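You operate a simulated robot arm through the tools that you are given. There is no shell and no other tool.

You are at the controls of a simulated robot arm. One attempt, no reset.

## Task
Set the yellow knob to 2, blow the brass nozzle dry, rack it.
Fine: knob at 2 before the blow and at the end; hood shut while it turns, stop before opening; rack seat by the bench end.

It is judged by the outcome, as a careful person would: the job done as asked, and still so three seconds after it is handed in. It fails if anything else is knocked over, pushed out of place, dropped, spilled or broken.

## Robot
A 7-joint arm with a two-finger parallel gripper, fixed in place. Base frame: the origin is at the foot of the arm, x ahead of it, y to its left, z up; the work surface is at about z = 0.9. Readings come in m, rad, newtons and seconds.
Its first joint turns from -2.601 to 2.601 rad. Payload 3.43 kg.
The TCP is the grasp point between the finger pads, 0.03 m short of the fingertips. In the tool frame z runs along the fingers and y along their closing line. The gripper opens to 0.094 m. The fingers are 0.028 m wide and 0.01 m thick; the gripper's body (0.05 by 0.096 m) begins 0.055 m behind the TCP.
Orientation is told as [roll, pitch, yaw] about the base's x, y, z axes, in that order, counted from this pose: with the fingers straight down and closing along the base's y, the tool's x points along the base's -x, its y along +y and its z along -z.

## Interface
- The arm moves only by the tool drive_tool. Its argument "moves" is a list of rows, each a list of 7 numbers: the shift along the tool's x, y, z in m, then the turn, a rotation vector about the tool's x, y, z in rad, then the finger opening in m, from 0 to 0.094. In form: [[tx, ty, tz, wx, wy, wz, grip], ...]. A call has 1 to 20 rows; each row shifts and turns the commanded pose from where the row before left it, along the tool's axes as they then stand. A row lasts 0.2 s, in which the tool goes at most 0.05 m and 0.15 rad; a call with a longer step from one row to the next is refused whole, and so is a gripper value outside its range. A pose out of reach is approached as far as the arm can. The call stops where the force on the tool passes 40 N (or 10 N more than at its start, if that is more) or the arm is blocked; 0.2 s more then pass. The fingers move at their own pace (about 0.045 m/s each) and stop on an object; they squeeze with about 42 N. The grip force told is the motor's: it shows also when the fingers shut on nothing. Time passes only in rows, and 0.2 s behind the last, so rows that do not move let the fingers close. It gives the time, the measured TCP pose, the force on the tool (base axes), the opening and the grip force at its end, in the units of the frame above (readings bear some noise), with the torque about the TCP (base axes, N m) and any sound that the robot's microphone picked up.
- Cameras (640 x 400 px; columns grow to the right, rows downward): "scene" is fixed at [0.4053, 0.6502, 1.4896]; the picture's right is [-0.92, -0.38, 0.00], its down [-0.12, 0.29, -0.95] and it looks along [0.36, -0.88, -0.31] (base axes); focal length 309 px, centre (320, 200). "wrist" rides on the gripper at [0.076, 0.014, -0.102] in the tool frame; the picture's right is [-0.18, 0.98, 0.00], its down [-0.75, -0.14, -0.64] and it looks along [-0.63, -0.12, 0.77] (tool axes); focal length 243 px, centre (320, 200). There is no depth. A picture from a camera that has moved, and an enlarged one, comes with that camera's place and axes in the base frame and with its lens. The place of the scene camera against the robot may be out by one fixed shift of up to 0.012 m in any direction.
- get_image(camera): a new picture of that camera. No time passes.
- inspect(camera, box): a new picture of the part [left, top, right, bottom] of that camera's present view, enlarged. No time passes.
- finish_job(): hands the job in; it is judged then, once.

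Places have to be worked out from the pictures, the camera data and where the tool is seen. Open the gripper and draw the arm clear of the work before you hand the job in, unless the task says otherwise.

The tools are called by a JSON object that holds its "name" and its "arguments". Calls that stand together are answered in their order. drive_tool: Moves the arm, as the interface text tells. Its arguments: {"type":"object","properties":{"moves":{"type":"array","items":{"type":"array","items":{"type":"number"}}}},"required":["moves"]} The other tools are called the same way: get_image (camera) takes a picture; inspect (camera, box) takes an enlarged picture of a part of a camera's view; finish_job () hands the job in.

At the start:

```text
time: 0.0
ee_pos: [0.8364, -0.5246, 1.1778]
tool_rot: [-0.001, 0.0, -0.002]
contact_force: [0.0, 0.0, -0.2]
torque: [-0.02, 0.0, 0.04]
width: 0.0942
grasp_force: 0.1
```

scene: 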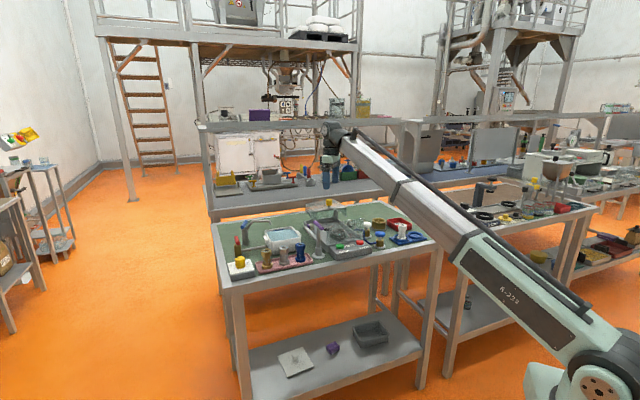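
wrist: 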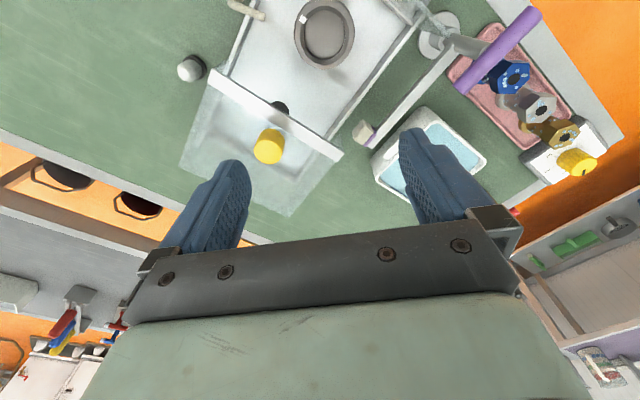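

I'll begin by looking closely at the bench from both cameras before moving anything.

{"name": "inspect", "arguments": {"camera": "scene", "box": [210, 180, 450, 330]}}

{"name": "inspect", "arguments": {"camera": "wrist", "box": [160, 0, 640, 300]}}

{"name": "inspect", "arguments": {"camera": "scene", "box": [220, 190, 340, 265]}}

{"name": "inspect", "arguments": {"camera": "scene", "box": [320, 190, 440, 265]}}

```text
2.67 times, centred on (330, 255) of scene
camera zoom: at [0.4053, 0.6502, 1.4896], right [-0.92, -0.38, 0.0], down [-0.12, 0.29, -0.95], along [0.36, -0.88, -0.31], focal length 825 px, centre (293, 53)
```

zoom: 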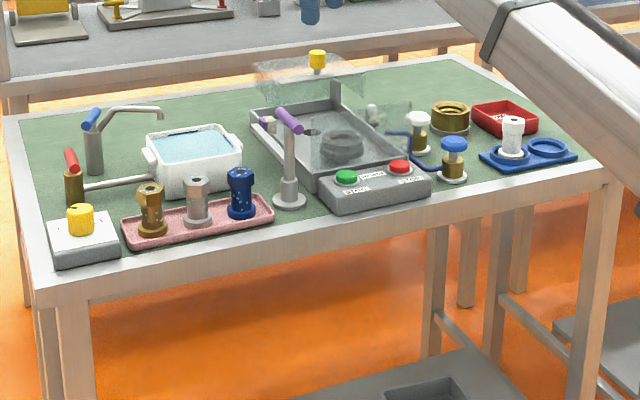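

```text
1.33 times, centred on (400, 150) of wrist
camera zoom: at [0.7617, -0.5104, 1.2802], right [0.18, 0.98, 0.0], down [0.75, -0.14, 0.64], along [0.63, -0.12, -0.77], focal length 324 px, centre (213, 267)
```

zoom: 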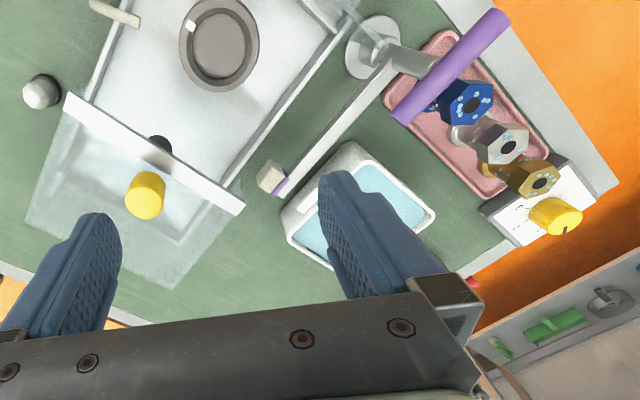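

```text
5.33 times, centred on (280, 228) of scene
camera zoom: at [0.4053, 0.6502, 1.4896], right [-0.92, -0.38, 0.0], down [-0.12, 0.29, -0.95], along [0.36, -0.88, -0.31], focal length 1650 px, centre (533, 53)
```

zoom: 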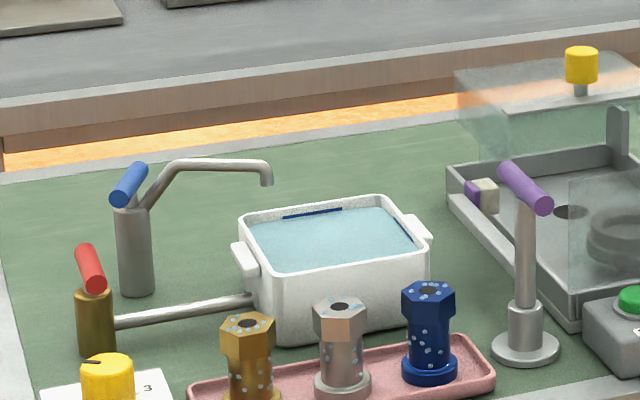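

```text
5.33 times, centred on (380, 228) of scene
camera zoom: at [0.4053, 0.6502, 1.4896], right [-0.92, -0.38, 0.0], down [-0.12, 0.29, -0.95], along [0.36, -0.88, -0.31], focal length 1650 px, centre (0, 53)
```

zoom: 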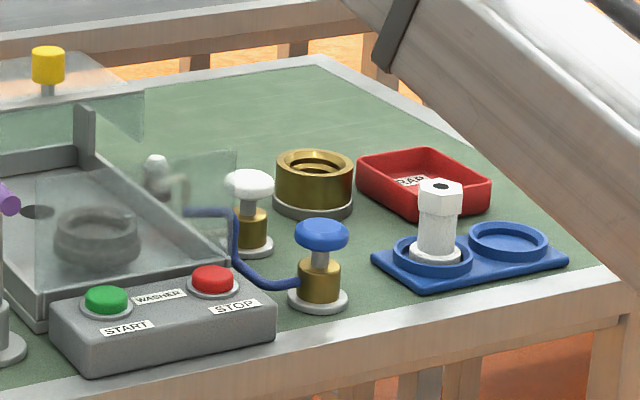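

The bench is turned about 45° to the base; the dial box is at the far-left corner, and the washer and its hood lie below the tool. I'll raise and pull back the arm to get a wider wrist view before touching anything.

{"name": "drive_tool", "arguments": {"moves": [[0.03, 0, -0.03, 0, 0, 0, 0.094], [0.03, 0, -0.03, 0, 0, 0, 0.094], [0.03, 0, -0.03, 0, 0, 0, 0.094], [0.03, 0, -0.03, 0, 0, 0, 0.094], [0.03, 0, -0.03, 0, 0, 0, 0.094], [0.03, 0, -0.03, 0, 0, 0, 0.094]]}}

{"name": "get_image", "arguments": {"camera": "wrist"}}

{"name": "inspect", "arguments": {"camera": "scene", "box": [220, 180, 460, 330]}}

```text
time: 0.7
ee_pos: [0.7709, -0.5313, 1.237]
tool_rot: [-0.012, -0.019, -0.003]
contact_force: [1.8, -4.8, -6.9]
torque: [0.46, -0.23, 0.32]
width: 0.0941
grasp_force: 0.1
out of reach, approached as far as the arm can: row 2, 3
stopped in row 3: the force on the tool passed its limit at 42 N (the readings are from after the stop); the commanded pose is now the measured one
```

```text
taken
camera wrist: at [0.694, -0.514, 1.3368], right [0.19, 0.98, -0.01], down [0.74, -0.14, 0.66], along [0.65, -0.13, -0.75], focal length 243 px, centre (320, 200)
```

wrist: 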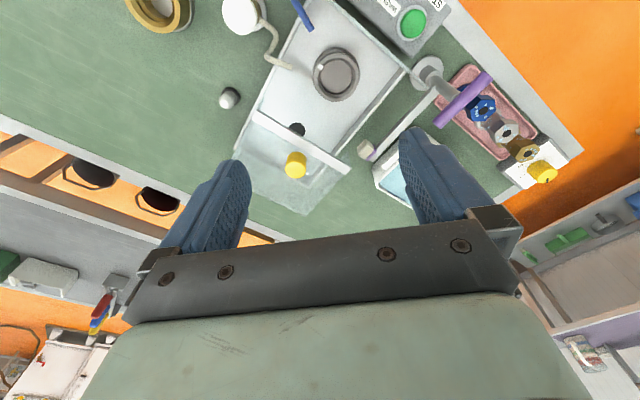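

```text
2.67 times, centred on (340, 255) of scene
camera zoom: at [0.4053, 0.6502, 1.4896], right [-0.92, -0.38, 0.0], down [-0.12, 0.29, -0.95], along [0.36, -0.88, -0.31], focal length 825 px, centre (267, 53)
```

zoom: 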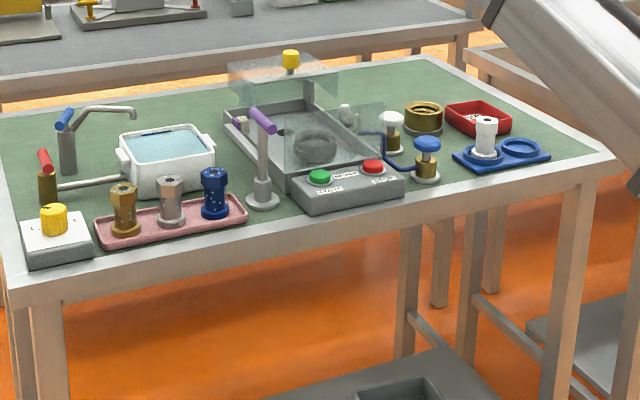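

The move halted early with a force reading at a pose said to be out of reach, so I'll look at the whole scene to see how the arm stands before going on.

{"name": "get_image", "arguments": {"camera": "scene"}}

{"name": "inspect", "arguments": {"camera": "scene", "box": [290, 90, 450, 190]}}

{"name": "inspect", "arguments": {"camera": "wrist", "box": [80, 0, 400, 200]}}

{"name": "inspect", "arguments": {"camera": "wrist", "box": [340, 0, 640, 200]}}

```text
taken
```

scene: 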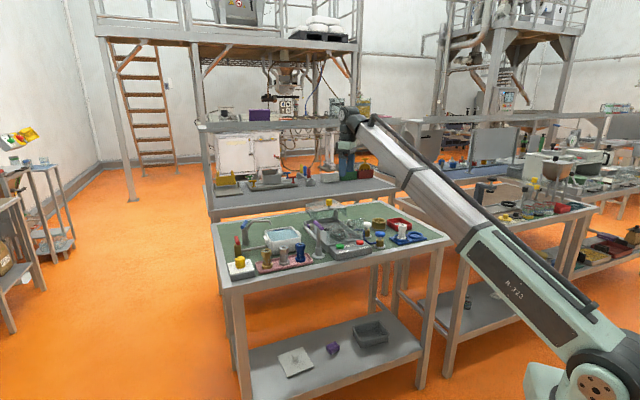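

```text
4.00 times, centred on (370, 140) of scene
camera zoom: at [0.4053, 0.6502, 1.4896], right [-0.92, -0.38, 0.0], down [-0.12, 0.29, -0.95], along [0.36, -0.88, -0.31], focal length 1238 px, centre (120, 440)
```

zoom: 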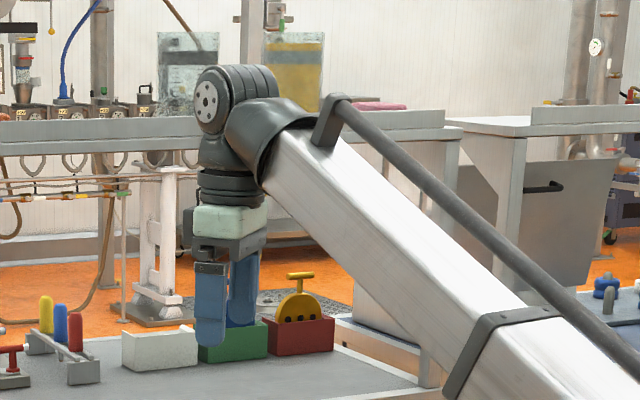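

```text
2.00 times, centred on (240, 100) of wrist
camera zoom: at [0.694, -0.514, 1.3368], right [0.19, 0.98, -0.01], down [0.74, -0.14, 0.66], along [0.65, -0.13, -0.75], focal length 485 px, centre (480, 400)
```

zoom: 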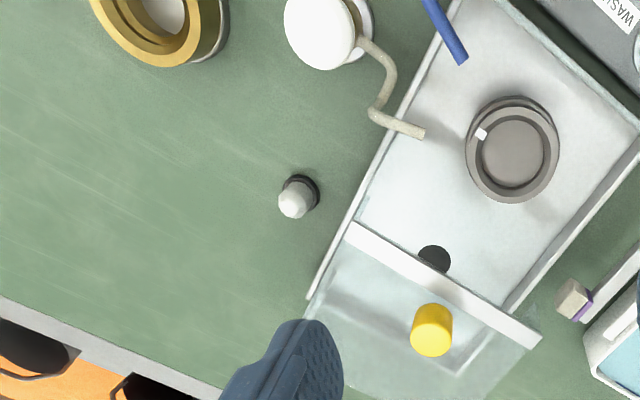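

```text
2.00 times, centred on (490, 100) of wrist
camera zoom: at [0.694, -0.514, 1.3368], right [0.19, 0.98, -0.01], down [0.74, -0.14, 0.66], along [0.65, -0.13, -0.75], focal length 485 px, centre (-20, 400)
```

zoom: 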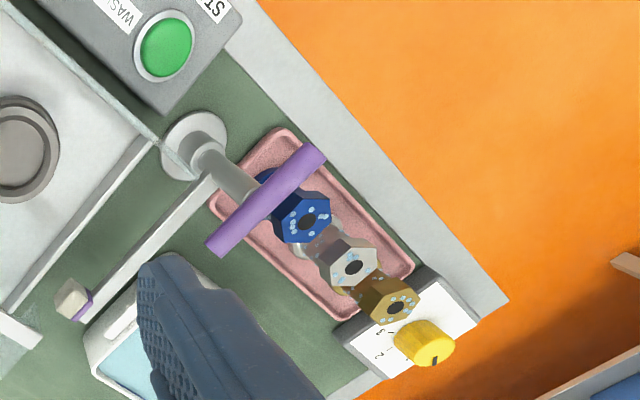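

The chamber holds a chuck with two pipes, one from the white valve and one from the blue valve. The hood seems slid back, and a purple lever arm stands outside. I'll zoom in on the labels and valves to understand what each one does.

{"name": "inspect", "arguments": {"camera": "scene", "box": [320, 225, 384, 265]}}

{"name": "inspect", "arguments": {"camera": "scene", "box": [376, 210, 432, 245]}}

{"name": "inspect", "arguments": {"camera": "scene", "box": [224, 250, 272, 280]}}

{"name": "inspect", "arguments": {"camera": "scene", "box": [296, 190, 376, 240]}}

```text
10.00 times, centred on (352, 245) of scene
camera zoom: at [0.4053, 0.6502, 1.4896], right [-0.92, -0.38, 0.0], down [-0.12, 0.29, -0.95], along [0.36, -0.88, -0.31], focal length 3094 px, centre (0, -250)
```

zoom: 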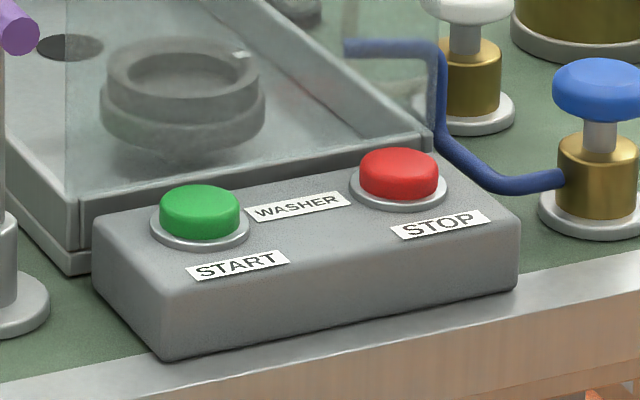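

```text
11.43 times, centred on (404, 228) of scene
camera zoom: at [0.4053, 0.6502, 1.4896], right [-0.92, -0.38, 0.0], down [-0.12, 0.29, -0.95], along [0.36, -0.88, -0.31], focal length 3536 px, centre (-640, -114)
```

zoom: 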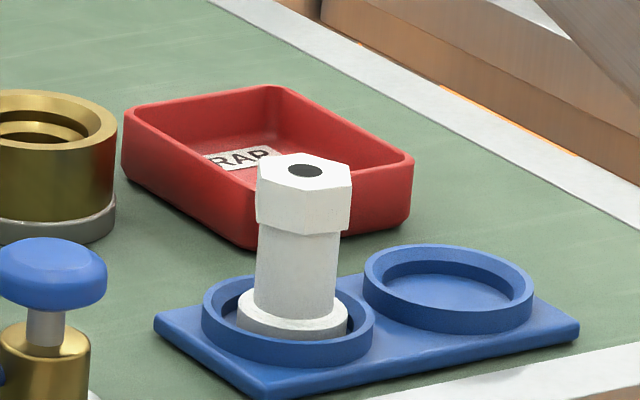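

```text
13.33 times, centred on (248, 265) of scene
camera zoom: at [0.4053, 0.6502, 1.4896], right [-0.92, -0.38, 0.0], down [-0.12, 0.29, -0.95], along [0.36, -0.88, -0.31], focal length 4125 px, centre (1280, -667)
```

zoom: 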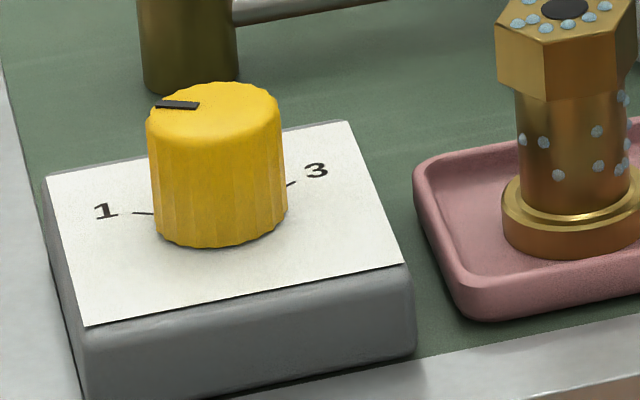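

```text
8.00 times, centred on (336, 215) of scene
camera zoom: at [0.4053, 0.6502, 1.4896], right [-0.92, -0.38, 0.0], down [-0.12, 0.29, -0.95], along [0.36, -0.88, -0.31], focal length 2475 px, centre (192, 80)
```

zoom: 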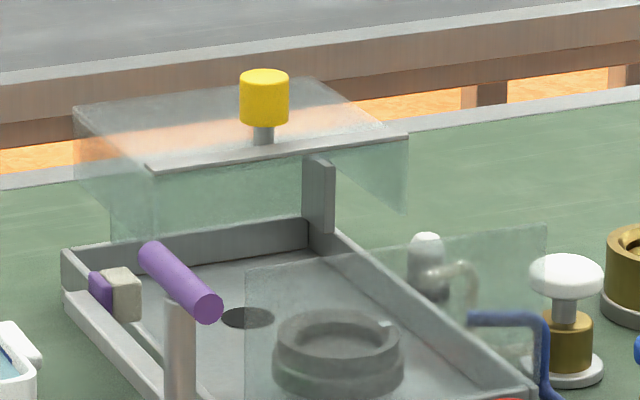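

Triangulating the two views puts the hood's yellow handle near (0.867, -0.585, 1.053) and the dial knob near (1.036, -0.144, 0.94). I'll move inward at about constant height to look down at the chuck, valves and rack.

{"name": "drive_tool", "arguments": {"moves": [[0.02, 0.01, 0.005, 0, 0, 0, 0.094], [0.02, 0.01, 0.005, 0, 0, 0, 0.094], [0.02, 0.01, 0.005, 0, 0, 0, 0.094], [0.02, 0.01, 0.005, 0, 0, 0, 0.094], [0.02, 0.01, 0.005, 0, 0, 0, 0.094], [0.02, 0.01, 0.005, 0, 0, 0, 0.094]]}}

{"name": "get_image", "arguments": {"camera": "wrist"}}

```text
time: 1.5
ee_pos: [0.7152, -0.5016, 1.2219]
tool_rot: [-0.018, -0.033, -0.004]
contact_force: [5.8, -2.5, -10.2]
torque: [0.09, -0.15, 0.09]
width: 0.094
grasp_force: 0.0
out of reach, approached as far as the arm can: row 4
stopped in row 4: the force on the tool passed its limit at 41 N (the readings are from after the stop); the commanded pose is now the measured one
```

```text
taken
camera wrist: at [0.6384, -0.4845, 1.3209], right [0.19, 0.98, -0.01], down [0.73, -0.13, 0.67], along [0.65, -0.13, -0.74], focal length 243 px, centre (320, 200)
```

wrist: 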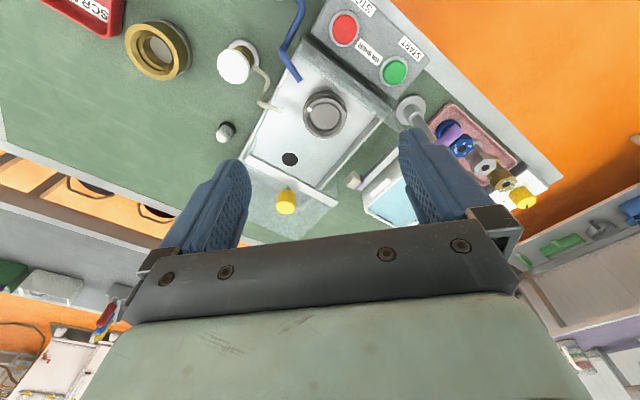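

The tool keeps tilting outward when it is high and close in, which looks like a wrist limit, so lower positions should be reachable. I'll drop to about z=1.15 at the bench front and yaw so the camera faces squarely across the bench.

{"name": "drive_tool", "arguments": {"moves": [[0.004, 0.03, 0.014, 0, 0, 0, 0.094], [0.004, 0.03, 0.014, 0, 0, 0, 0.094], [0.004, 0.03, 0.014, 0, 0, 0, 0.094], [0.004, 0.03, 0.014, 0, 0, 0, 0.094], [0.004, 0.03, 0.01, 0, 0, 0, 0.094], [0, 0.03, 0.005, 0, 0, 0, 0.094], [0, 0, 0, 0, 0, 0.11, 0.094], [0, 0, 0, 0, 0, 0.11, 0.094], [0, 0, 0, 0, 0, 0.11, 0.094], [0, 0, 0, 0, 0, 0.11, 0.094], [0, 0, 0, 0, 0, 0.11, 0.094], [0, 0, 0, 0, 0, 0.11, 0.094], [0, 0, 0, 0, 0, 0.11, 0.094]]}}

{"name": "get_image", "arguments": {"camera": "wrist"}}

{"name": "get_image", "arguments": {"camera": "scene"}}

```text
time: 4.3
ee_pos: [0.6988, -0.3233, 1.1463]
tool_rot: [0.009, -0.034, -0.778]
contact_force: [0.2, 0.2, 0.3]
torque: [-0.01, 0.03, 0.02]
width: 0.0941
grasp_force: 0.1
```

```text
taken
camera wrist: at [0.6532, -0.2566, 1.246], right [0.82, 0.57, 0.01], down [0.42, -0.62, 0.67], along [0.39, -0.54, -0.75], focal length 243 px, centre (320, 200)
```

wrist: 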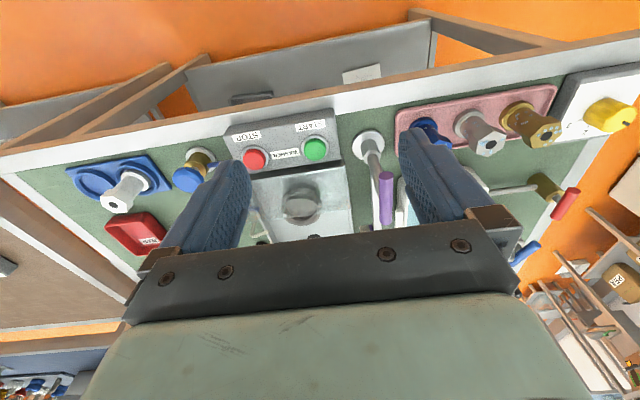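

```text
taken
```

scene: 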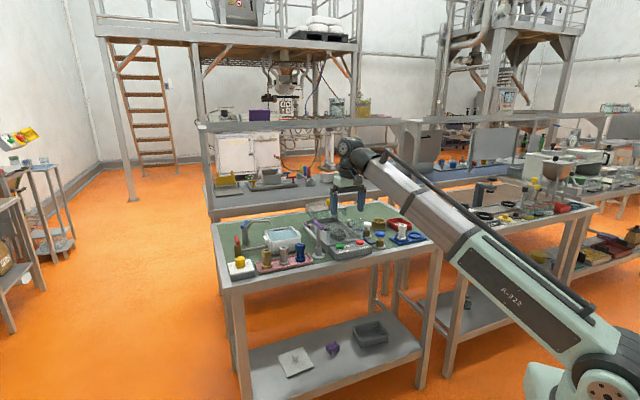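

{"name": "inspect", "arguments": {"camera": "wrist", "box": [340, 60, 640, 248]}}

{"name": "inspect", "arguments": {"camera": "wrist", "box": [50, 90, 370, 290]}}

```text
2.13 times, centred on (490, 154) of wrist
camera zoom: at [0.6532, -0.2566, 1.246], right [0.82, 0.57, 0.01], down [0.42, -0.62, 0.67], along [0.39, -0.54, -0.75], focal length 516 px, centre (-42, 298)
```

zoom: 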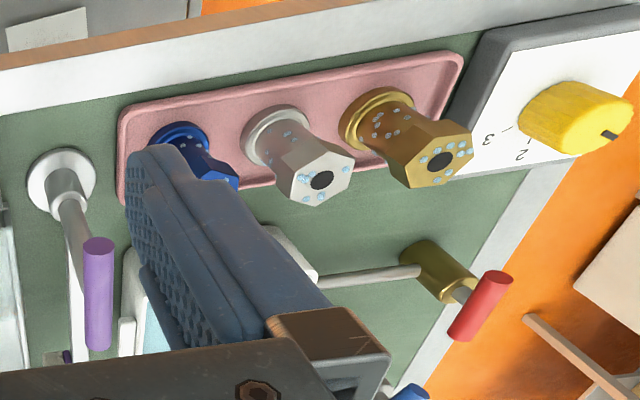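

```text
2.00 times, centred on (210, 190) of wrist
camera zoom: at [0.6532, -0.2566, 1.246], right [0.82, 0.57, 0.01], down [0.42, -0.62, 0.67], along [0.39, -0.54, -0.75], focal length 485 px, centre (540, 220)
```

zoom: 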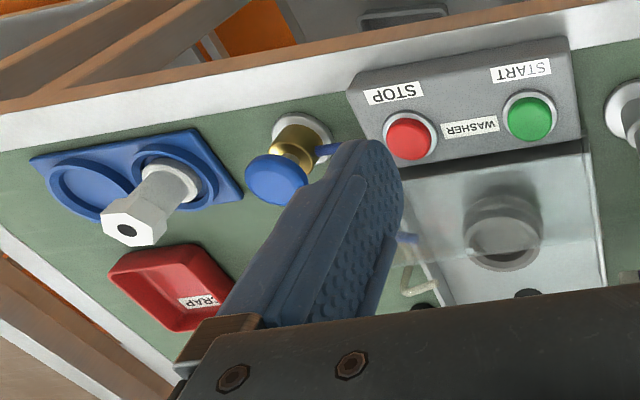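

The pink tray holds the blue, steel and brass nozzles, all wet, and the dial's numbers 2 and 3 are visible. I'll hover over the tray's side block and the hood to see what the purple-lever line and the valve pipes do.

{"name": "drive_tool", "arguments": {"moves": [[-0.035, 0.005, 0, 0, 0, 0, 0.094], [-0.035, 0.005, 0, 0, 0, 0, 0.094], [-0.035, 0.005, 0, 0, 0, 0, 0.094], [-0.035, 0.005, 0, 0, 0, 0, 0.094], [-0.035, 0.005, 0, 0, 0, 0, 0.094], [-0.035, 0.005, 0, 0, 0, 0, 0.094]]}}

{"name": "get_image", "arguments": {"camera": "wrist"}}

{"name": "inspect", "arguments": {"camera": "wrist", "box": [200, 0, 440, 150]}}

```text
time: 5.7
ee_pos: [0.8696, -0.4488, 1.1538]
tool_rot: [0.007, -0.034, -0.775]
contact_force: [-0.9, -0.4, 0.1]
torque: [0.0, -0.03, 0.01]
width: 0.0941
grasp_force: 0.0
```

```text
taken
camera wrist: at [0.8233, -0.3835, 1.2538], right [0.82, 0.57, 0.01], down [0.42, -0.62, 0.67], along [0.39, -0.54, -0.75], focal length 243 px, centre (320, 200)
```

wrist: 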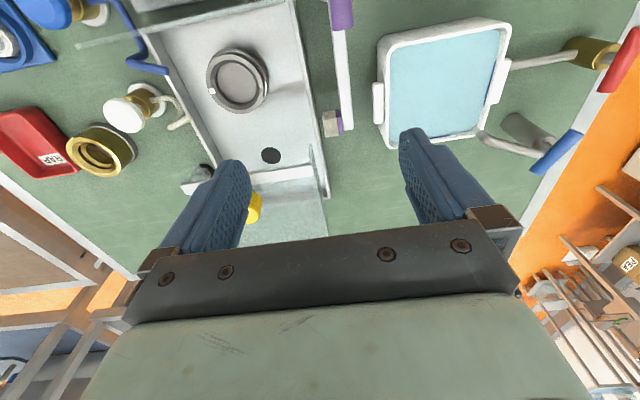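

```text
2.67 times, centred on (320, 75) of wrist
camera zoom: at [0.8233, -0.3835, 1.2538], right [0.82, 0.57, 0.01], down [0.42, -0.62, 0.67], along [0.39, -0.54, -0.75], focal length 647 px, centre (320, 533)
```

zoom: 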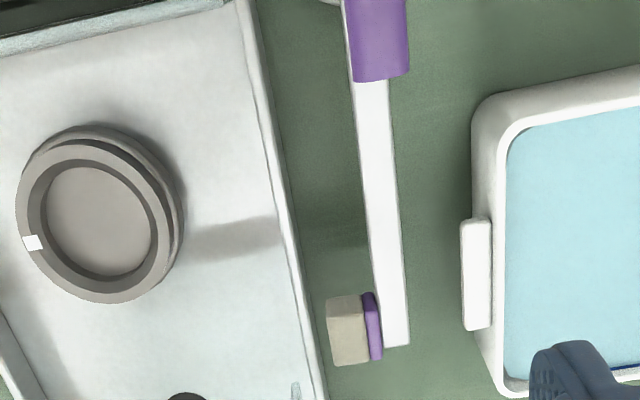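

The purple lever carries a padded swing arm, most likely a brake for the chuck. The hood is a glass cover slid back about 0.15 m from the fixed front pane. I'll inspect the two valves' pipes and the hood more closely.

{"name": "inspect", "arguments": {"camera": "wrist", "box": [60, 0, 300, 150]}}

{"name": "inspect", "arguments": {"camera": "wrist", "box": [150, 120, 390, 270]}}

{"name": "inspect", "arguments": {"camera": "scene", "box": [296, 195, 352, 230]}}

{"name": "inspect", "arguments": {"camera": "scene", "box": [340, 210, 396, 245]}}

```text
2.67 times, centred on (180, 75) of wrist
camera zoom: at [0.8233, -0.3835, 1.2538], right [0.82, 0.57, 0.01], down [0.42, -0.62, 0.67], along [0.39, -0.54, -0.75], focal length 647 px, centre (693, 533)
```

zoom: 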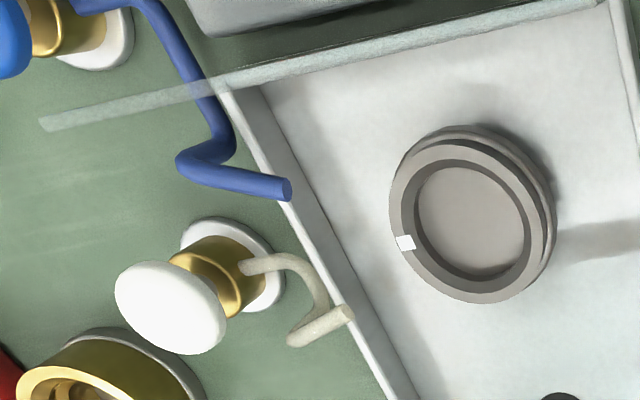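

```text
2.67 times, centred on (270, 195) of wrist
camera zoom: at [0.8233, -0.3835, 1.2538], right [0.82, 0.57, 0.01], down [0.42, -0.62, 0.67], along [0.39, -0.54, -0.75], focal length 647 px, centre (453, 213)
```

zoom: 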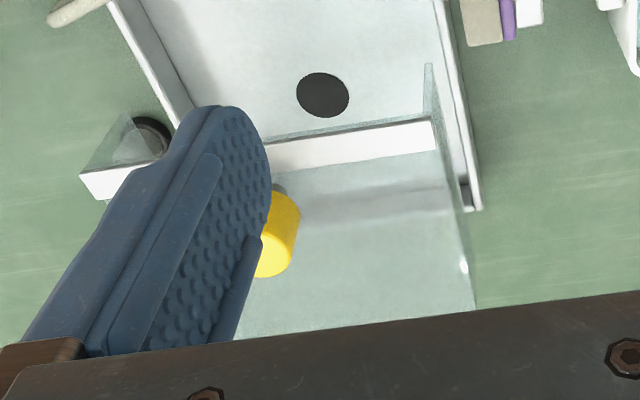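

```text
11.43 times, centred on (324, 212) of scene
camera zoom: at [0.4053, 0.6502, 1.4896], right [-0.92, -0.38, 0.0], down [-0.12, 0.29, -0.95], along [0.36, -0.88, -0.31], focal length 3536 px, centre (274, 57)
```

zoom: 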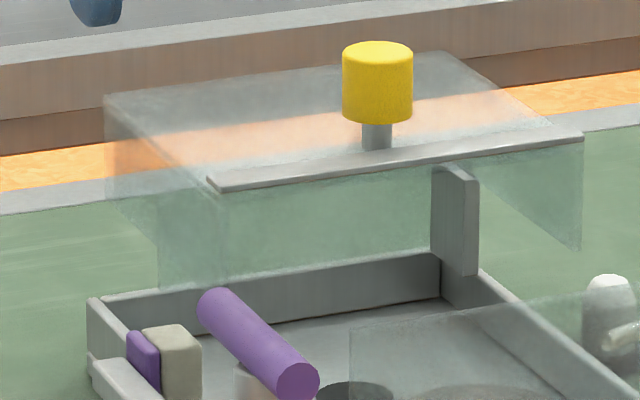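

```text
11.43 times, centred on (368, 228) of scene
camera zoom: at [0.4053, 0.6502, 1.4896], right [-0.92, -0.38, 0.0], down [-0.12, 0.29, -0.95], along [0.36, -0.88, -0.31], focal length 3536 px, centre (-229, -114)
```

zoom: 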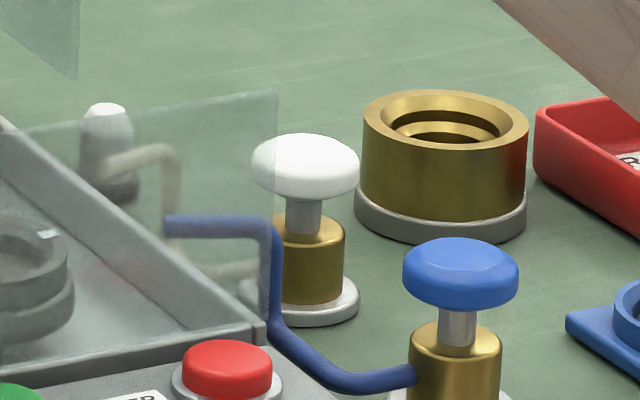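

Both pipes aim at the chuck, one from the white mushroom-topped valve and one from the blue. Before deciding on valves, I'll go over to the dial and the brass nozzle for an overhead look.

{"name": "drive_tool", "arguments": {"moves": [[0.019, 0.031, 0.003, 0, 0, 0, 0.094], [0.019, 0.031, 0.003, 0, 0, 0, 0.094], [0.019, 0.031, 0.003, 0, 0, 0, 0.094], [0.019, 0.031, 0.003, 0, 0, 0, 0.094], [0.019, 0.031, 0.003, 0, 0, 0, 0.094], [0.019, 0.031, 0.003, 0, 0, 0, 0.094], [0.019, 0.031, 0.003, 0, 0, 0, 0.094]]}}

{"name": "get_image", "arguments": {"camera": "wrist"}}

{"name": "inspect", "arguments": {"camera": "wrist", "box": [320, 0, 560, 150]}}

```text
time: 7.3
ee_pos: [0.9259, -0.2007, 1.13]
tool_rot: [0.008, -0.033, -0.775]
contact_force: [0.7, 0.4, -0.2]
torque: [-0.02, 0.02, 0.0]
width: 0.0941
grasp_force: 0.2
```

```text
taken
camera wrist: at [0.8807, -0.1339, 1.2296], right [0.82, 0.57, 0.01], down [0.42, -0.62, 0.67], along [0.39, -0.54, -0.75], focal length 243 px, centre (320, 200)
```

wrist: 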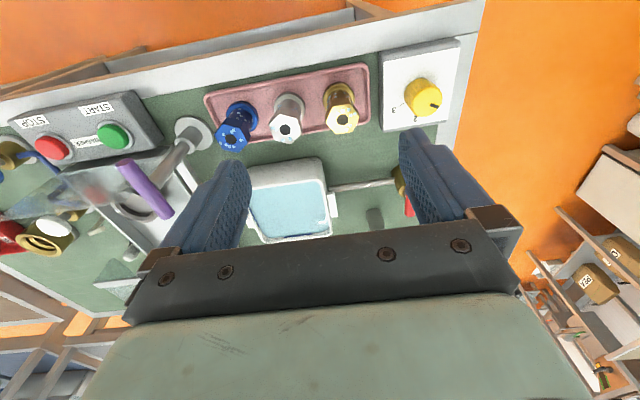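

```text
2.67 times, centred on (440, 75) of wrist
camera zoom: at [0.8807, -0.1339, 1.2296], right [0.82, 0.57, 0.01], down [0.42, -0.62, 0.67], along [0.39, -0.54, -0.75], focal length 647 px, centre (0, 533)
```

zoom: 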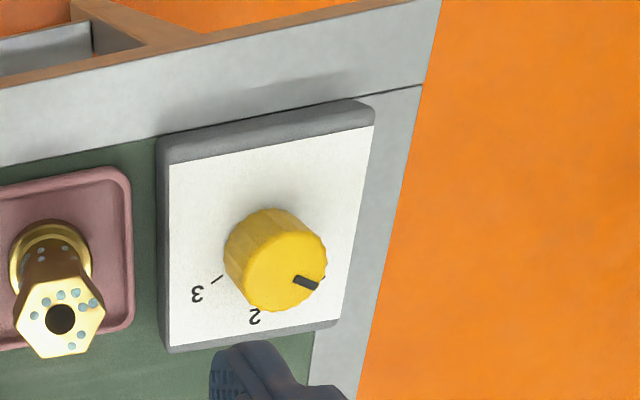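

Triangulated positions: dial knob top (1.035, -0.143, 0.962), with the pointer at 1 and the 2 about 60° clockwise from it. The brass nozzle axis is at (0.964, -0.204) with its top near z 0.978. I'll move the nozzle first to clear room by the dial, so I'm turning the tool 90° to close across the bench depth, away from the neighbouring nozzles.

{"name": "drive_tool", "arguments": {"moves": [[0, 0, 0, 0, 0, -0.143, 0.094], [0, 0, 0, 0, 0, -0.143, 0.094], [0, 0, 0, 0, 0, -0.143, 0.094], [0, 0, 0, 0, 0, -0.143, 0.094], [0, 0, 0, 0, 0, -0.143, 0.094], [0, 0, 0, 0, 0, -0.143, 0.094], [0, 0, 0, 0, 0, -0.143, 0.094], [0, 0, 0, 0, 0, -0.143, 0.094], [0, 0, 0, 0, 0, -0.143, 0.094], [0, 0, 0, 0, 0, -0.143, 0.094], [0, 0, 0, 0, 0, -0.143, 0.094]]}}

{"name": "get_image", "arguments": {"camera": "wrist"}}

{"name": "inspect", "arguments": {"camera": "wrist", "box": [200, 60, 440, 210]}}

```text
time: 9.7
ee_pos: [0.9263, -0.2011, 1.1301]
tool_rot: [-0.033, -0.008, 0.802]
contact_force: [0.4, 0.1, 0.7]
torque: [0.01, -0.02, -0.03]
width: 0.094
grasp_force: 0.1
```

```text
taken
camera wrist: at [0.8618, -0.2425, 1.2313], right [-0.58, 0.82, -0.03], down [0.61, 0.45, 0.65], along [0.55, 0.36, -0.76], focal length 243 px, centre (320, 200)
```

wrist: 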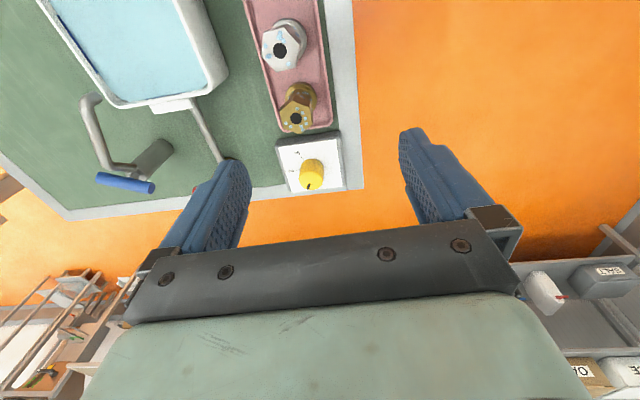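

```text
2.67 times, centred on (320, 135) of wrist
camera zoom: at [0.8618, -0.2425, 1.2313], right [-0.58, 0.82, -0.03], down [0.61, 0.45, 0.65], along [0.55, 0.36, -0.76], focal length 647 px, centre (320, 373)
```

zoom: 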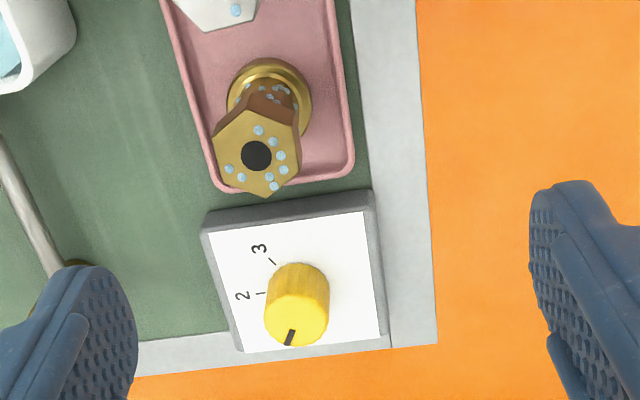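

Two wrist views agree the brass nozzle is at about (0.966, -0.208) with its top at z=0.970. I'll move above it in steps with the jaws open across the bench depth.

{"name": "drive_tool", "arguments": {"moves": [[-0.0057, -0.0084, 0.015, 0, 0, 0, 0.08], [-0.0057, -0.0084, 0.015, 0, 0, 0, 0.08], [-0.0057, -0.0084, 0.015, 0, 0, 0, 0.08], [-0.0057, -0.0084, 0.015, 0, 0, 0, 0.08], [0, 0, 0.01, 0, 0, 0, 0.08]]}}

{"name": "get_image", "arguments": {"camera": "wrist"}}

{"name": "inspect", "arguments": {"camera": "scene", "box": [220, 190, 316, 280]}}

```text
time: 10.9
ee_pos: [0.9705, -0.2086, 1.0626]
tool_rot: [-0.033, -0.009, 0.799]
contact_force: [0.9, -1.1, 0.1]
torque: [0.0, 0.0, -0.04]
width: 0.0799
grasp_force: 0.1
```

```text
taken
camera wrist: at [0.9054, -0.2506, 1.1633], right [-0.58, 0.82, -0.03], down [0.61, 0.45, 0.65], along [0.55, 0.36, -0.76], focal length 243 px, centre (320, 200)
```

wrist: 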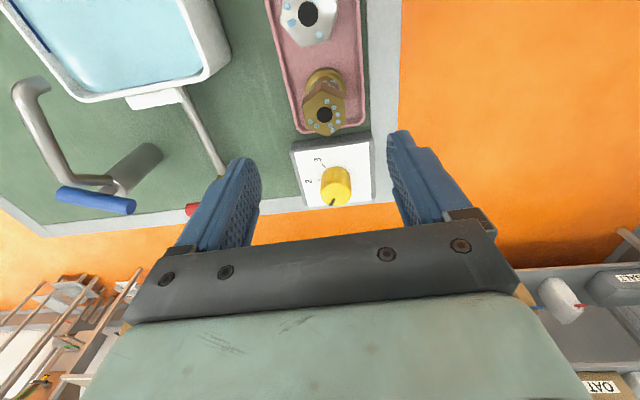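

```text
4.44 times, centred on (268, 235) of scene
camera zoom: at [0.4053, 0.6502, 1.4896], right [-0.92, -0.38, 0.0], down [-0.12, 0.29, -0.95], along [0.36, -0.88, -0.31], focal length 1375 px, centre (551, 44)
```

zoom: 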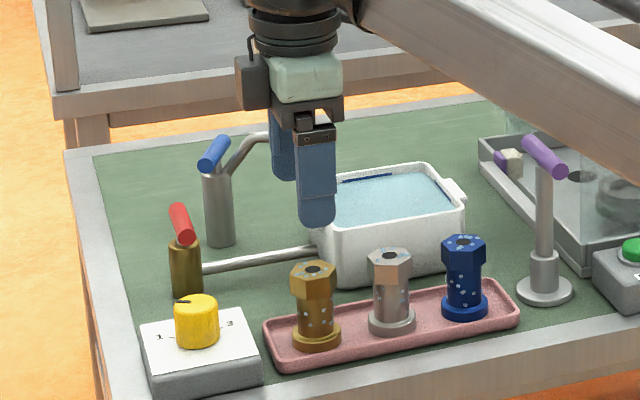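

The nozzle computes to (0.967, -0.208) from this view, and the tool is within 4 mm of it. I'll descend to about z=0.958, just above the flange, with a small correction.

{"name": "drive_tool", "arguments": {"moves": [[0.0006, 0.0013, 0.02, 0, 0, 0, 0.08], [0.0006, 0.0013, 0.02, 0, 0, 0, 0.08], [0.0006, 0.0013, 0.02, 0, 0, 0, 0.08], [0.0006, 0.0013, 0.02, 0, 0, 0, 0.08], [0.0006, 0.0013, 0.02, 0, 0, 0, 0.08], [0, 0, 0.0045, 0, 0, 0, 0.08]]}}

{"name": "inspect", "arguments": {"camera": "scene", "box": [230, 220, 302, 265]}}

{"name": "get_image", "arguments": {"camera": "wrist"}}

```text
time: 12.3
ee_pos: [0.9641, -0.2081, 0.9558]
tool_rot: [-0.033, -0.007, 0.799]
contact_force: [0.0, 0.1, -0.1]
torque: [0.0, 0.04, 0.01]
width: 0.08
grasp_force: 0.0
```

```text
8.89 times, centred on (266, 242) of scene
camera zoom: at [0.4053, 0.6502, 1.4896], right [-0.92, -0.38, 0.0], down [-0.12, 0.29, -0.95], along [0.36, -0.88, -0.31], focal length 2750 px, centre (800, -178)
```

zoom: 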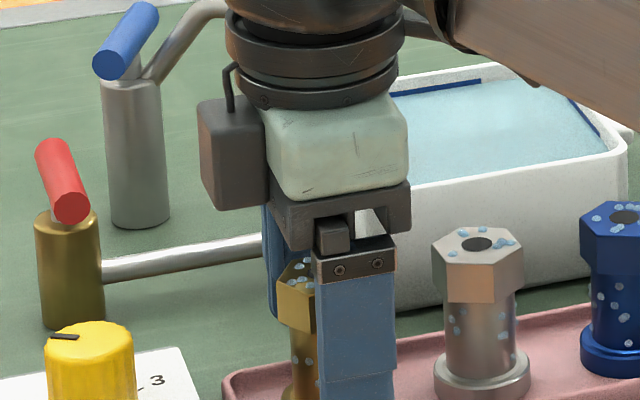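

```text
taken
camera wrist: at [0.8999, -0.2505, 1.0572], right [-0.58, 0.82, -0.03], down [0.61, 0.45, 0.65], along [0.55, 0.36, -0.76], focal length 243 px, centre (320, 200)
```

wrist: 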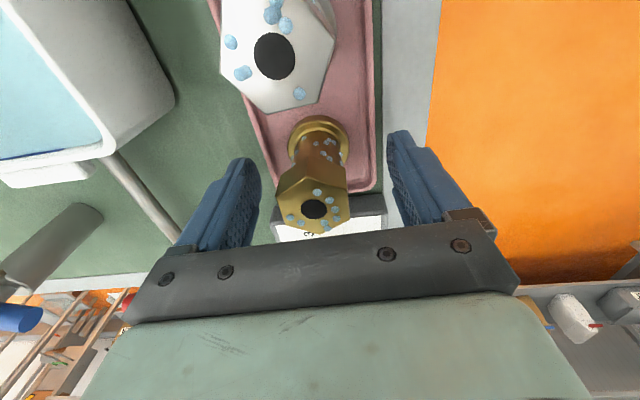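

The nozzle sits centred between the jaws with its flats facing the pads, about 4 mm forward of the tool. I'll nudge 3 mm and close.

{"name": "drive_tool", "arguments": {"moves": [[-0.003, -0.002, 0, 0, 0, 0, 0.08], [0, 0, 0, 0, 0, 0, 0.02], [0, 0, 0, 0, 0, 0, 0.02], [0, 0, 0, 0, 0, 0, 0.02], [0, 0, 0, 0, 0, 0, 0.02], [0, 0, 0, 0, 0, 0, 0.02]]}}

{"name": "get_image", "arguments": {"camera": "wrist"}}

```text
time: 13.7
ee_pos: [0.9671, -0.2081, 0.9563]
tool_rot: [-0.033, -0.009, 0.8]
contact_force: [-0.6, 1.0, 1.1]
torque: [0.09, 0.09, 0.0]
width: 0.0375
grasp_force: 42.1
```

```text
taken
camera wrist: at [0.9031, -0.2498, 1.0574], right [-0.58, 0.82, -0.03], down [0.61, 0.45, 0.65], along [0.55, 0.36, -0.76], focal length 243 px, centre (320, 200)
```

wrist: 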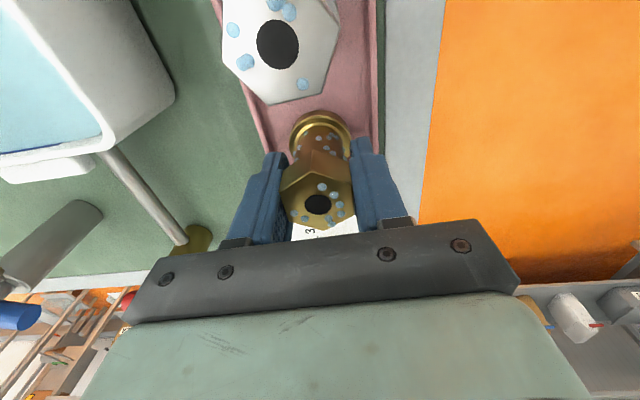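

The nozzle is gripped at 37.5 mm with 42 N. I'll lift it straight up to about z=1.15, clear of everything, and check that it stays in hand.

{"name": "drive_tool", "arguments": {"moves": [[0, 0, -0.01, 0, 0, 0, 0.02], [0, 0, -0.02, 0, 0, 0, 0.02], [0, 0, -0.03, 0, 0, 0, 0.02], [0, 0, -0.03, 0, 0, 0, 0.02], [0, 0, -0.03, 0, 0, 0, 0.02], [0, 0, -0.03, 0, 0, 0, 0.02], [0, 0, -0.03, 0, 0, 0, 0.02], [0, 0, -0.014, 0, 0, 0, 0.02]]}}

{"name": "inspect", "arguments": {"camera": "scene", "box": [220, 180, 316, 280]}}

{"name": "get_image", "arguments": {"camera": "wrist"}}

```text
time: 15.5
ee_pos: [0.9624, -0.2047, 1.1493]
tool_rot: [-0.034, -0.006, 0.799]
contact_force: [-1.0, -0.4, -2.9]
torque: [0.04, -0.04, -0.02]
width: 0.0373
grasp_force: 42.3
```

```text
4.00 times, centred on (268, 230) of scene
camera zoom: at [0.4053, 0.6502, 1.4896], right [-0.92, -0.38, 0.0], down [-0.12, 0.29, -0.95], along [0.36, -0.88, -0.31], focal length 1238 px, centre (528, 80)
```

zoom: 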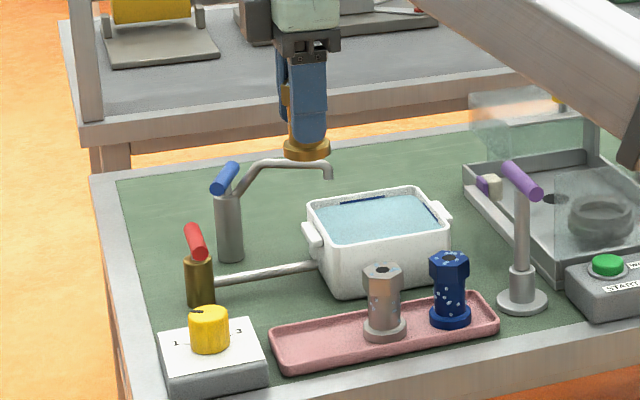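

```text
taken
camera wrist: at [0.8987, -0.2457, 1.2514], right [-0.58, 0.82, -0.03], down [0.61, 0.45, 0.65], along [0.55, 0.36, -0.76], focal length 243 px, centre (320, 200)
```

wrist: 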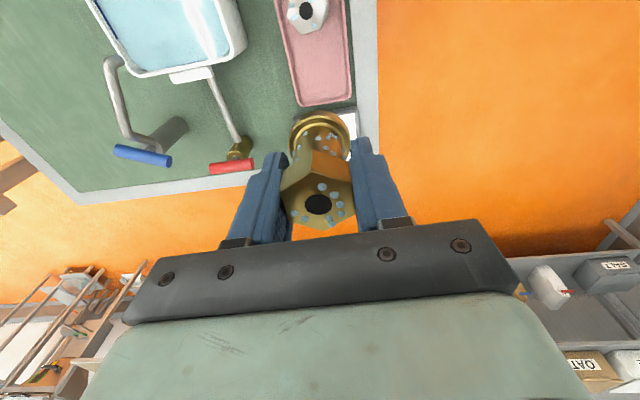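

The nozzle is firmly held and its weight shows. I'll rotate back so the jaws close along the bench length (clear of the front pane) and carry it over the chuck at about (0.795, -0.511).

{"name": "drive_tool", "arguments": {"moves": [[0, 0, 0, 0, 0, 0.143, 0.02], [0, 0, 0, 0, 0, 0.143, 0.02], [0, 0, 0, 0, 0, 0.143, 0.02], [0, 0, 0, 0, 0, 0.143, 0.02], [0, 0, 0, 0, 0, 0.143, 0.02], [0, 0, 0, 0, 0, 0.143, 0.02], [0, 0, 0, 0, 0, 0.143, 0.02], [0, 0, 0, 0, 0, 0.143, 0.02], [0, 0, 0, 0, 0, 0.143, 0.02], [0, 0, 0, 0, 0, 0.143, 0.02], [0, 0, 0, 0, 0, 0.143, 0.02], [-0.0105, -0.0373, 0, 0, 0, 0, 0.02], [-0.0105, -0.0373, 0, 0, 0, 0, 0.02], [-0.0105, -0.0373, 0, 0, 0, 0, 0.02], [-0.0105, -0.0373, 0, 0, 0, 0, 0.02], [-0.0105, -0.0373, 0, 0, 0, 0, 0.02], [-0.0105, -0.0373, 0, 0, 0, 0, 0.02], [-0.0105, -0.0373, 0, 0, 0, 0, 0.02], [-0.0105, -0.0373, 0, 0, 0, 0, 0.02], [-0.0105, -0.0373, 0, 0, 0, 0, 0.02]]}}

{"name": "get_image", "arguments": {"camera": "wrist"}}

{"name": "inspect", "arguments": {"camera": "scene", "box": [290, 180, 386, 250]}}

```text
time: 19.7
ee_pos: [0.7959, -0.5092, 1.1522]
tool_rot: [0.007, -0.033, -0.773]
contact_force: [-0.2, 0.3, -0.8]
torque: [0.0, 0.0, 0.03]
width: 0.0373
grasp_force: 42.2
```

```text
taken
camera wrist: at [0.7506, -0.4435, 1.2521], right [0.82, 0.58, 0.01], down [0.42, -0.62, 0.67], along [0.39, -0.54, -0.75], focal length 243 px, centre (320, 200)
```

wrist: 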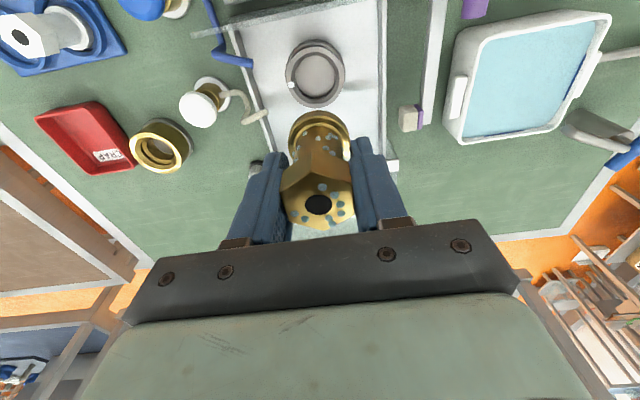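

```text
5.71 times, centred on (338, 215) of scene
camera zoom: at [0.4053, 0.6502, 1.4896], right [-0.92, -0.38, 0.0], down [-0.12, 0.29, -0.95], along [0.36, -0.88, -0.31], focal length 1768 px, centre (217, 114)
```

zoom: 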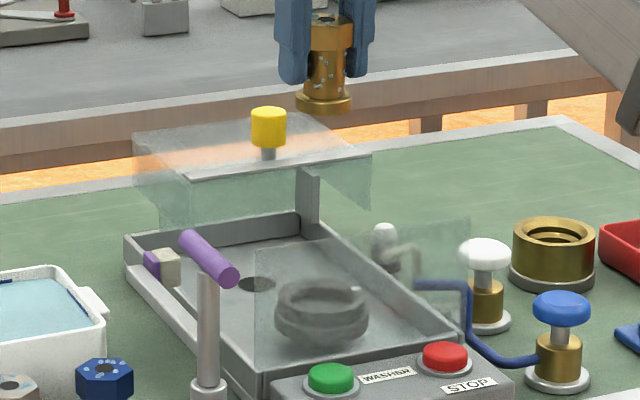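

The nozzle hangs nearly over the chuck with the hood slid clear. I'll zoom in to pin down the chuck centre relative to the tool before going down.

{"name": "inspect", "arguments": {"camera": "wrist", "box": [200, 0, 440, 150]}}

{"name": "inspect", "arguments": {"camera": "scene", "box": [320, 215, 376, 250]}}

```text
2.67 times, centred on (320, 75) of wrist
camera zoom: at [0.7506, -0.4435, 1.2521], right [0.82, 0.58, 0.01], down [0.42, -0.62, 0.67], along [0.39, -0.54, -0.75], focal length 647 px, centre (320, 533)
```

zoom: 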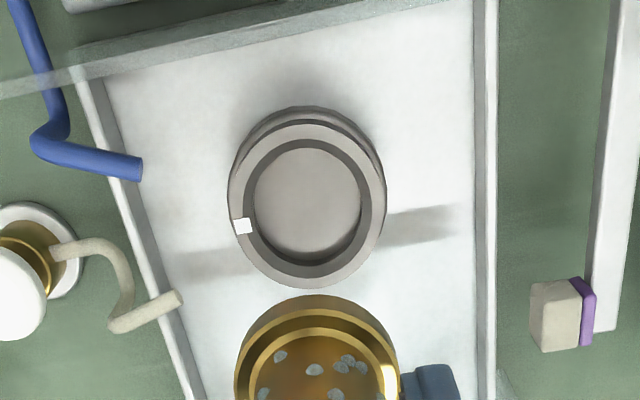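

```text
11.43 times, centred on (348, 232) of scene
camera zoom: at [0.4053, 0.6502, 1.4896], right [-0.92, -0.38, 0.0], down [-0.12, 0.29, -0.95], along [0.36, -0.88, -0.31], focal length 3536 px, centre (0, -171)
```

zoom: 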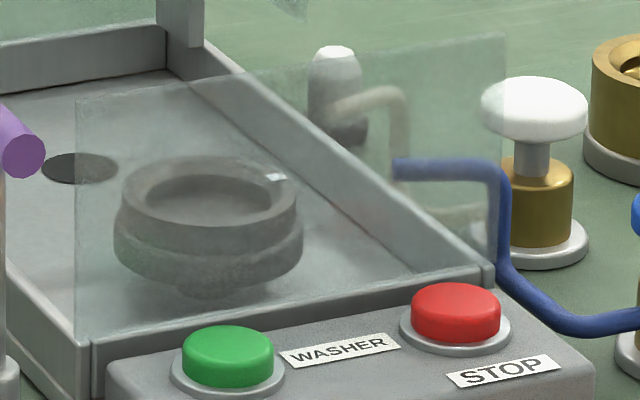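

The chuck centre computes to (0.796, -0.511), within 2 mm of the tool, and its recess floor is near z=0.935. I'll square the tool to vertical and descend to about z=1.0, stopping above contact.

{"name": "drive_tool", "arguments": {"moves": [[-0.0014, -0.001, 0, 0.008, 0.0326, 0, 0.02], [0, 0, 0.025, 0, 0, 0, 0.02], [0, 0, 0.025, 0, 0, 0, 0.02], [0, 0, 0.025, 0, 0, 0, 0.02], [0, 0, 0.025, 0, 0, 0, 0.02], [0, 0, 0.025, 0, 0, 0, 0.02], [0, 0, 0.02, 0, 0, 0, 0.02], [0, 0, 0.005, 0, 0, 0, 0.02]]}}

{"name": "inspect", "arguments": {"camera": "wrist", "box": [200, 0, 440, 150]}}

{"name": "inspect", "arguments": {"camera": "scene", "box": [320, 205, 376, 240]}}

```text
time: 21.5
ee_pos: [0.7959, -0.5114, 1.0014]
tool_rot: [0.0, 0.0, -0.772]
contact_force: [-1.0, 0.4, -1.6]
torque: [0.01, 0.01, 0.0]
width: 0.0373
grasp_force: 42.2
```

```text
2.67 times, centred on (320, 75) of wrist
camera zoom: at [0.7532, -0.4475, 1.1031], right [0.82, 0.57, 0.0], down [0.44, -0.63, 0.64], along [0.37, -0.53, -0.77], focal length 647 px, centre (320, 533)
```

zoom: 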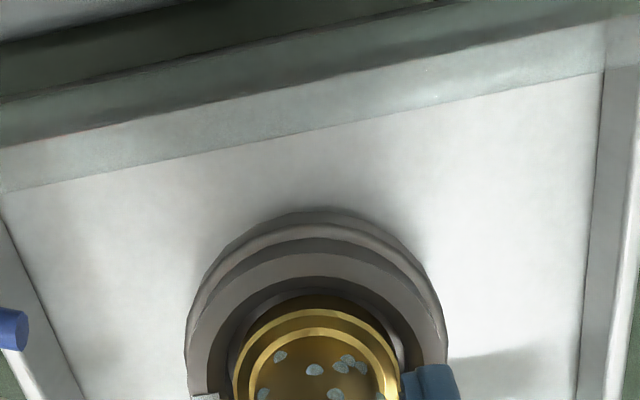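

```text
11.43 times, centred on (348, 222) of scene
camera zoom: at [0.4053, 0.6502, 1.4896], right [-0.92, -0.38, 0.0], down [-0.12, 0.29, -0.95], along [0.36, -0.88, -0.31], focal length 3536 px, centre (0, -57)
```

zoom: 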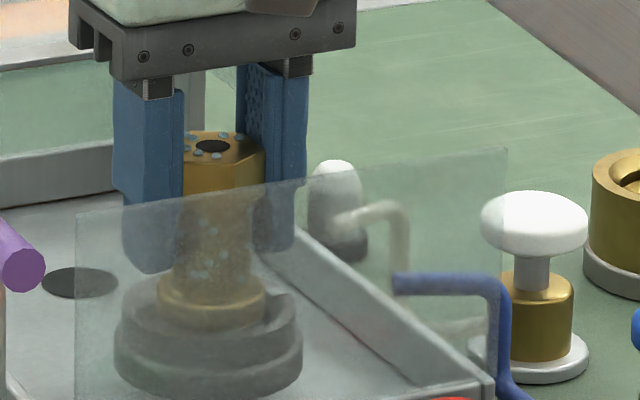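

The flange is centred over the chuck recess in both views. I'll go down in small steps and watch for contact.

{"name": "drive_tool", "arguments": {"moves": [[0, 0, 0.004, 0, 0, 0, 0.02], [0, 0, 0.004, 0, 0, 0, 0.02], [0, 0, 0.004, 0, 0, 0, 0.02]]}}

{"name": "inspect", "arguments": {"camera": "scene", "box": [320, 205, 376, 240]}}

```text
time: 22.3
ee_pos: [0.7973, -0.5119, 0.9898]
tool_rot: [0.0, -0.002, -0.773]
contact_force: [0.2, 1.3, 12.5]
torque: [-0.12, -0.14, -0.02]
width: 0.0374
grasp_force: 42.4
```

```text
11.43 times, centred on (348, 222) of scene
camera zoom: at [0.4053, 0.6502, 1.4896], right [-0.92, -0.38, 0.0], down [-0.12, 0.29, -0.95], along [0.36, -0.88, -0.31], focal length 3536 px, centre (0, -57)
```

zoom: 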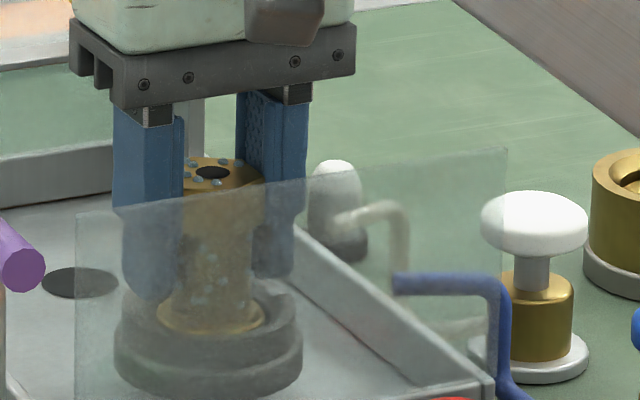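

There is contact at z=0.990 with 12.5 N, and the flange is down inside the ring. I'll open the jaws moderately and check that it stands before going up.

{"name": "drive_tool", "arguments": {"moves": [[0, 0, 0, 0, 0, 0, 0.045], [0, 0, 0, 0, 0, 0, 0.065], [0, 0, 0, 0, 0, 0, 0.065], [0, 0, 0, 0, 0, 0, 0.065]]}}

{"name": "inspect", "arguments": {"camera": "scene", "box": [320, 205, 376, 240]}}

{"name": "get_image", "arguments": {"camera": "wrist"}}

```text
time: 23.3
ee_pos: [0.7964, -0.5126, 0.9888]
tool_rot: [0.0, 0.002, -0.774]
contact_force: [0.9, -0.7, -0.4]
torque: [-0.01, 0.02, -0.01]
width: 0.0649
grasp_force: 0.0
```

```text
11.43 times, centred on (348, 222) of scene
camera zoom: at [0.4053, 0.6502, 1.4896], right [-0.92, -0.38, 0.0], down [-0.12, 0.29, -0.95], along [0.36, -0.88, -0.31], focal length 3536 px, centre (0, -57)
```

zoom: 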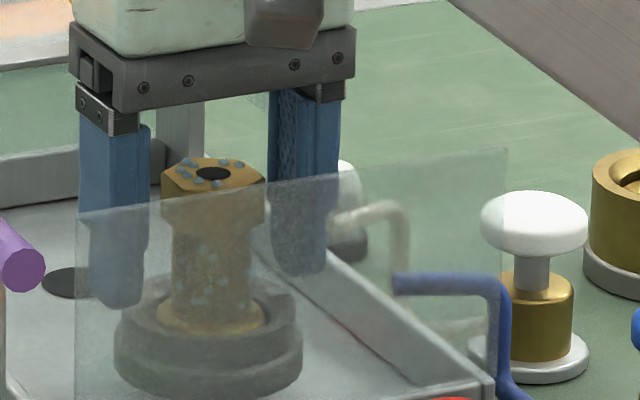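

```text
taken
camera wrist: at [0.7533, -0.4481, 1.091], right [0.82, 0.57, 0.0], down [0.44, -0.63, 0.64], along [0.37, -0.53, -0.77], focal length 243 px, centre (320, 200)
```

wrist: 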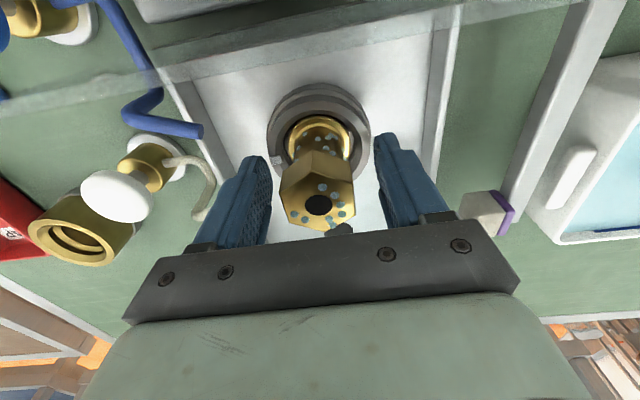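

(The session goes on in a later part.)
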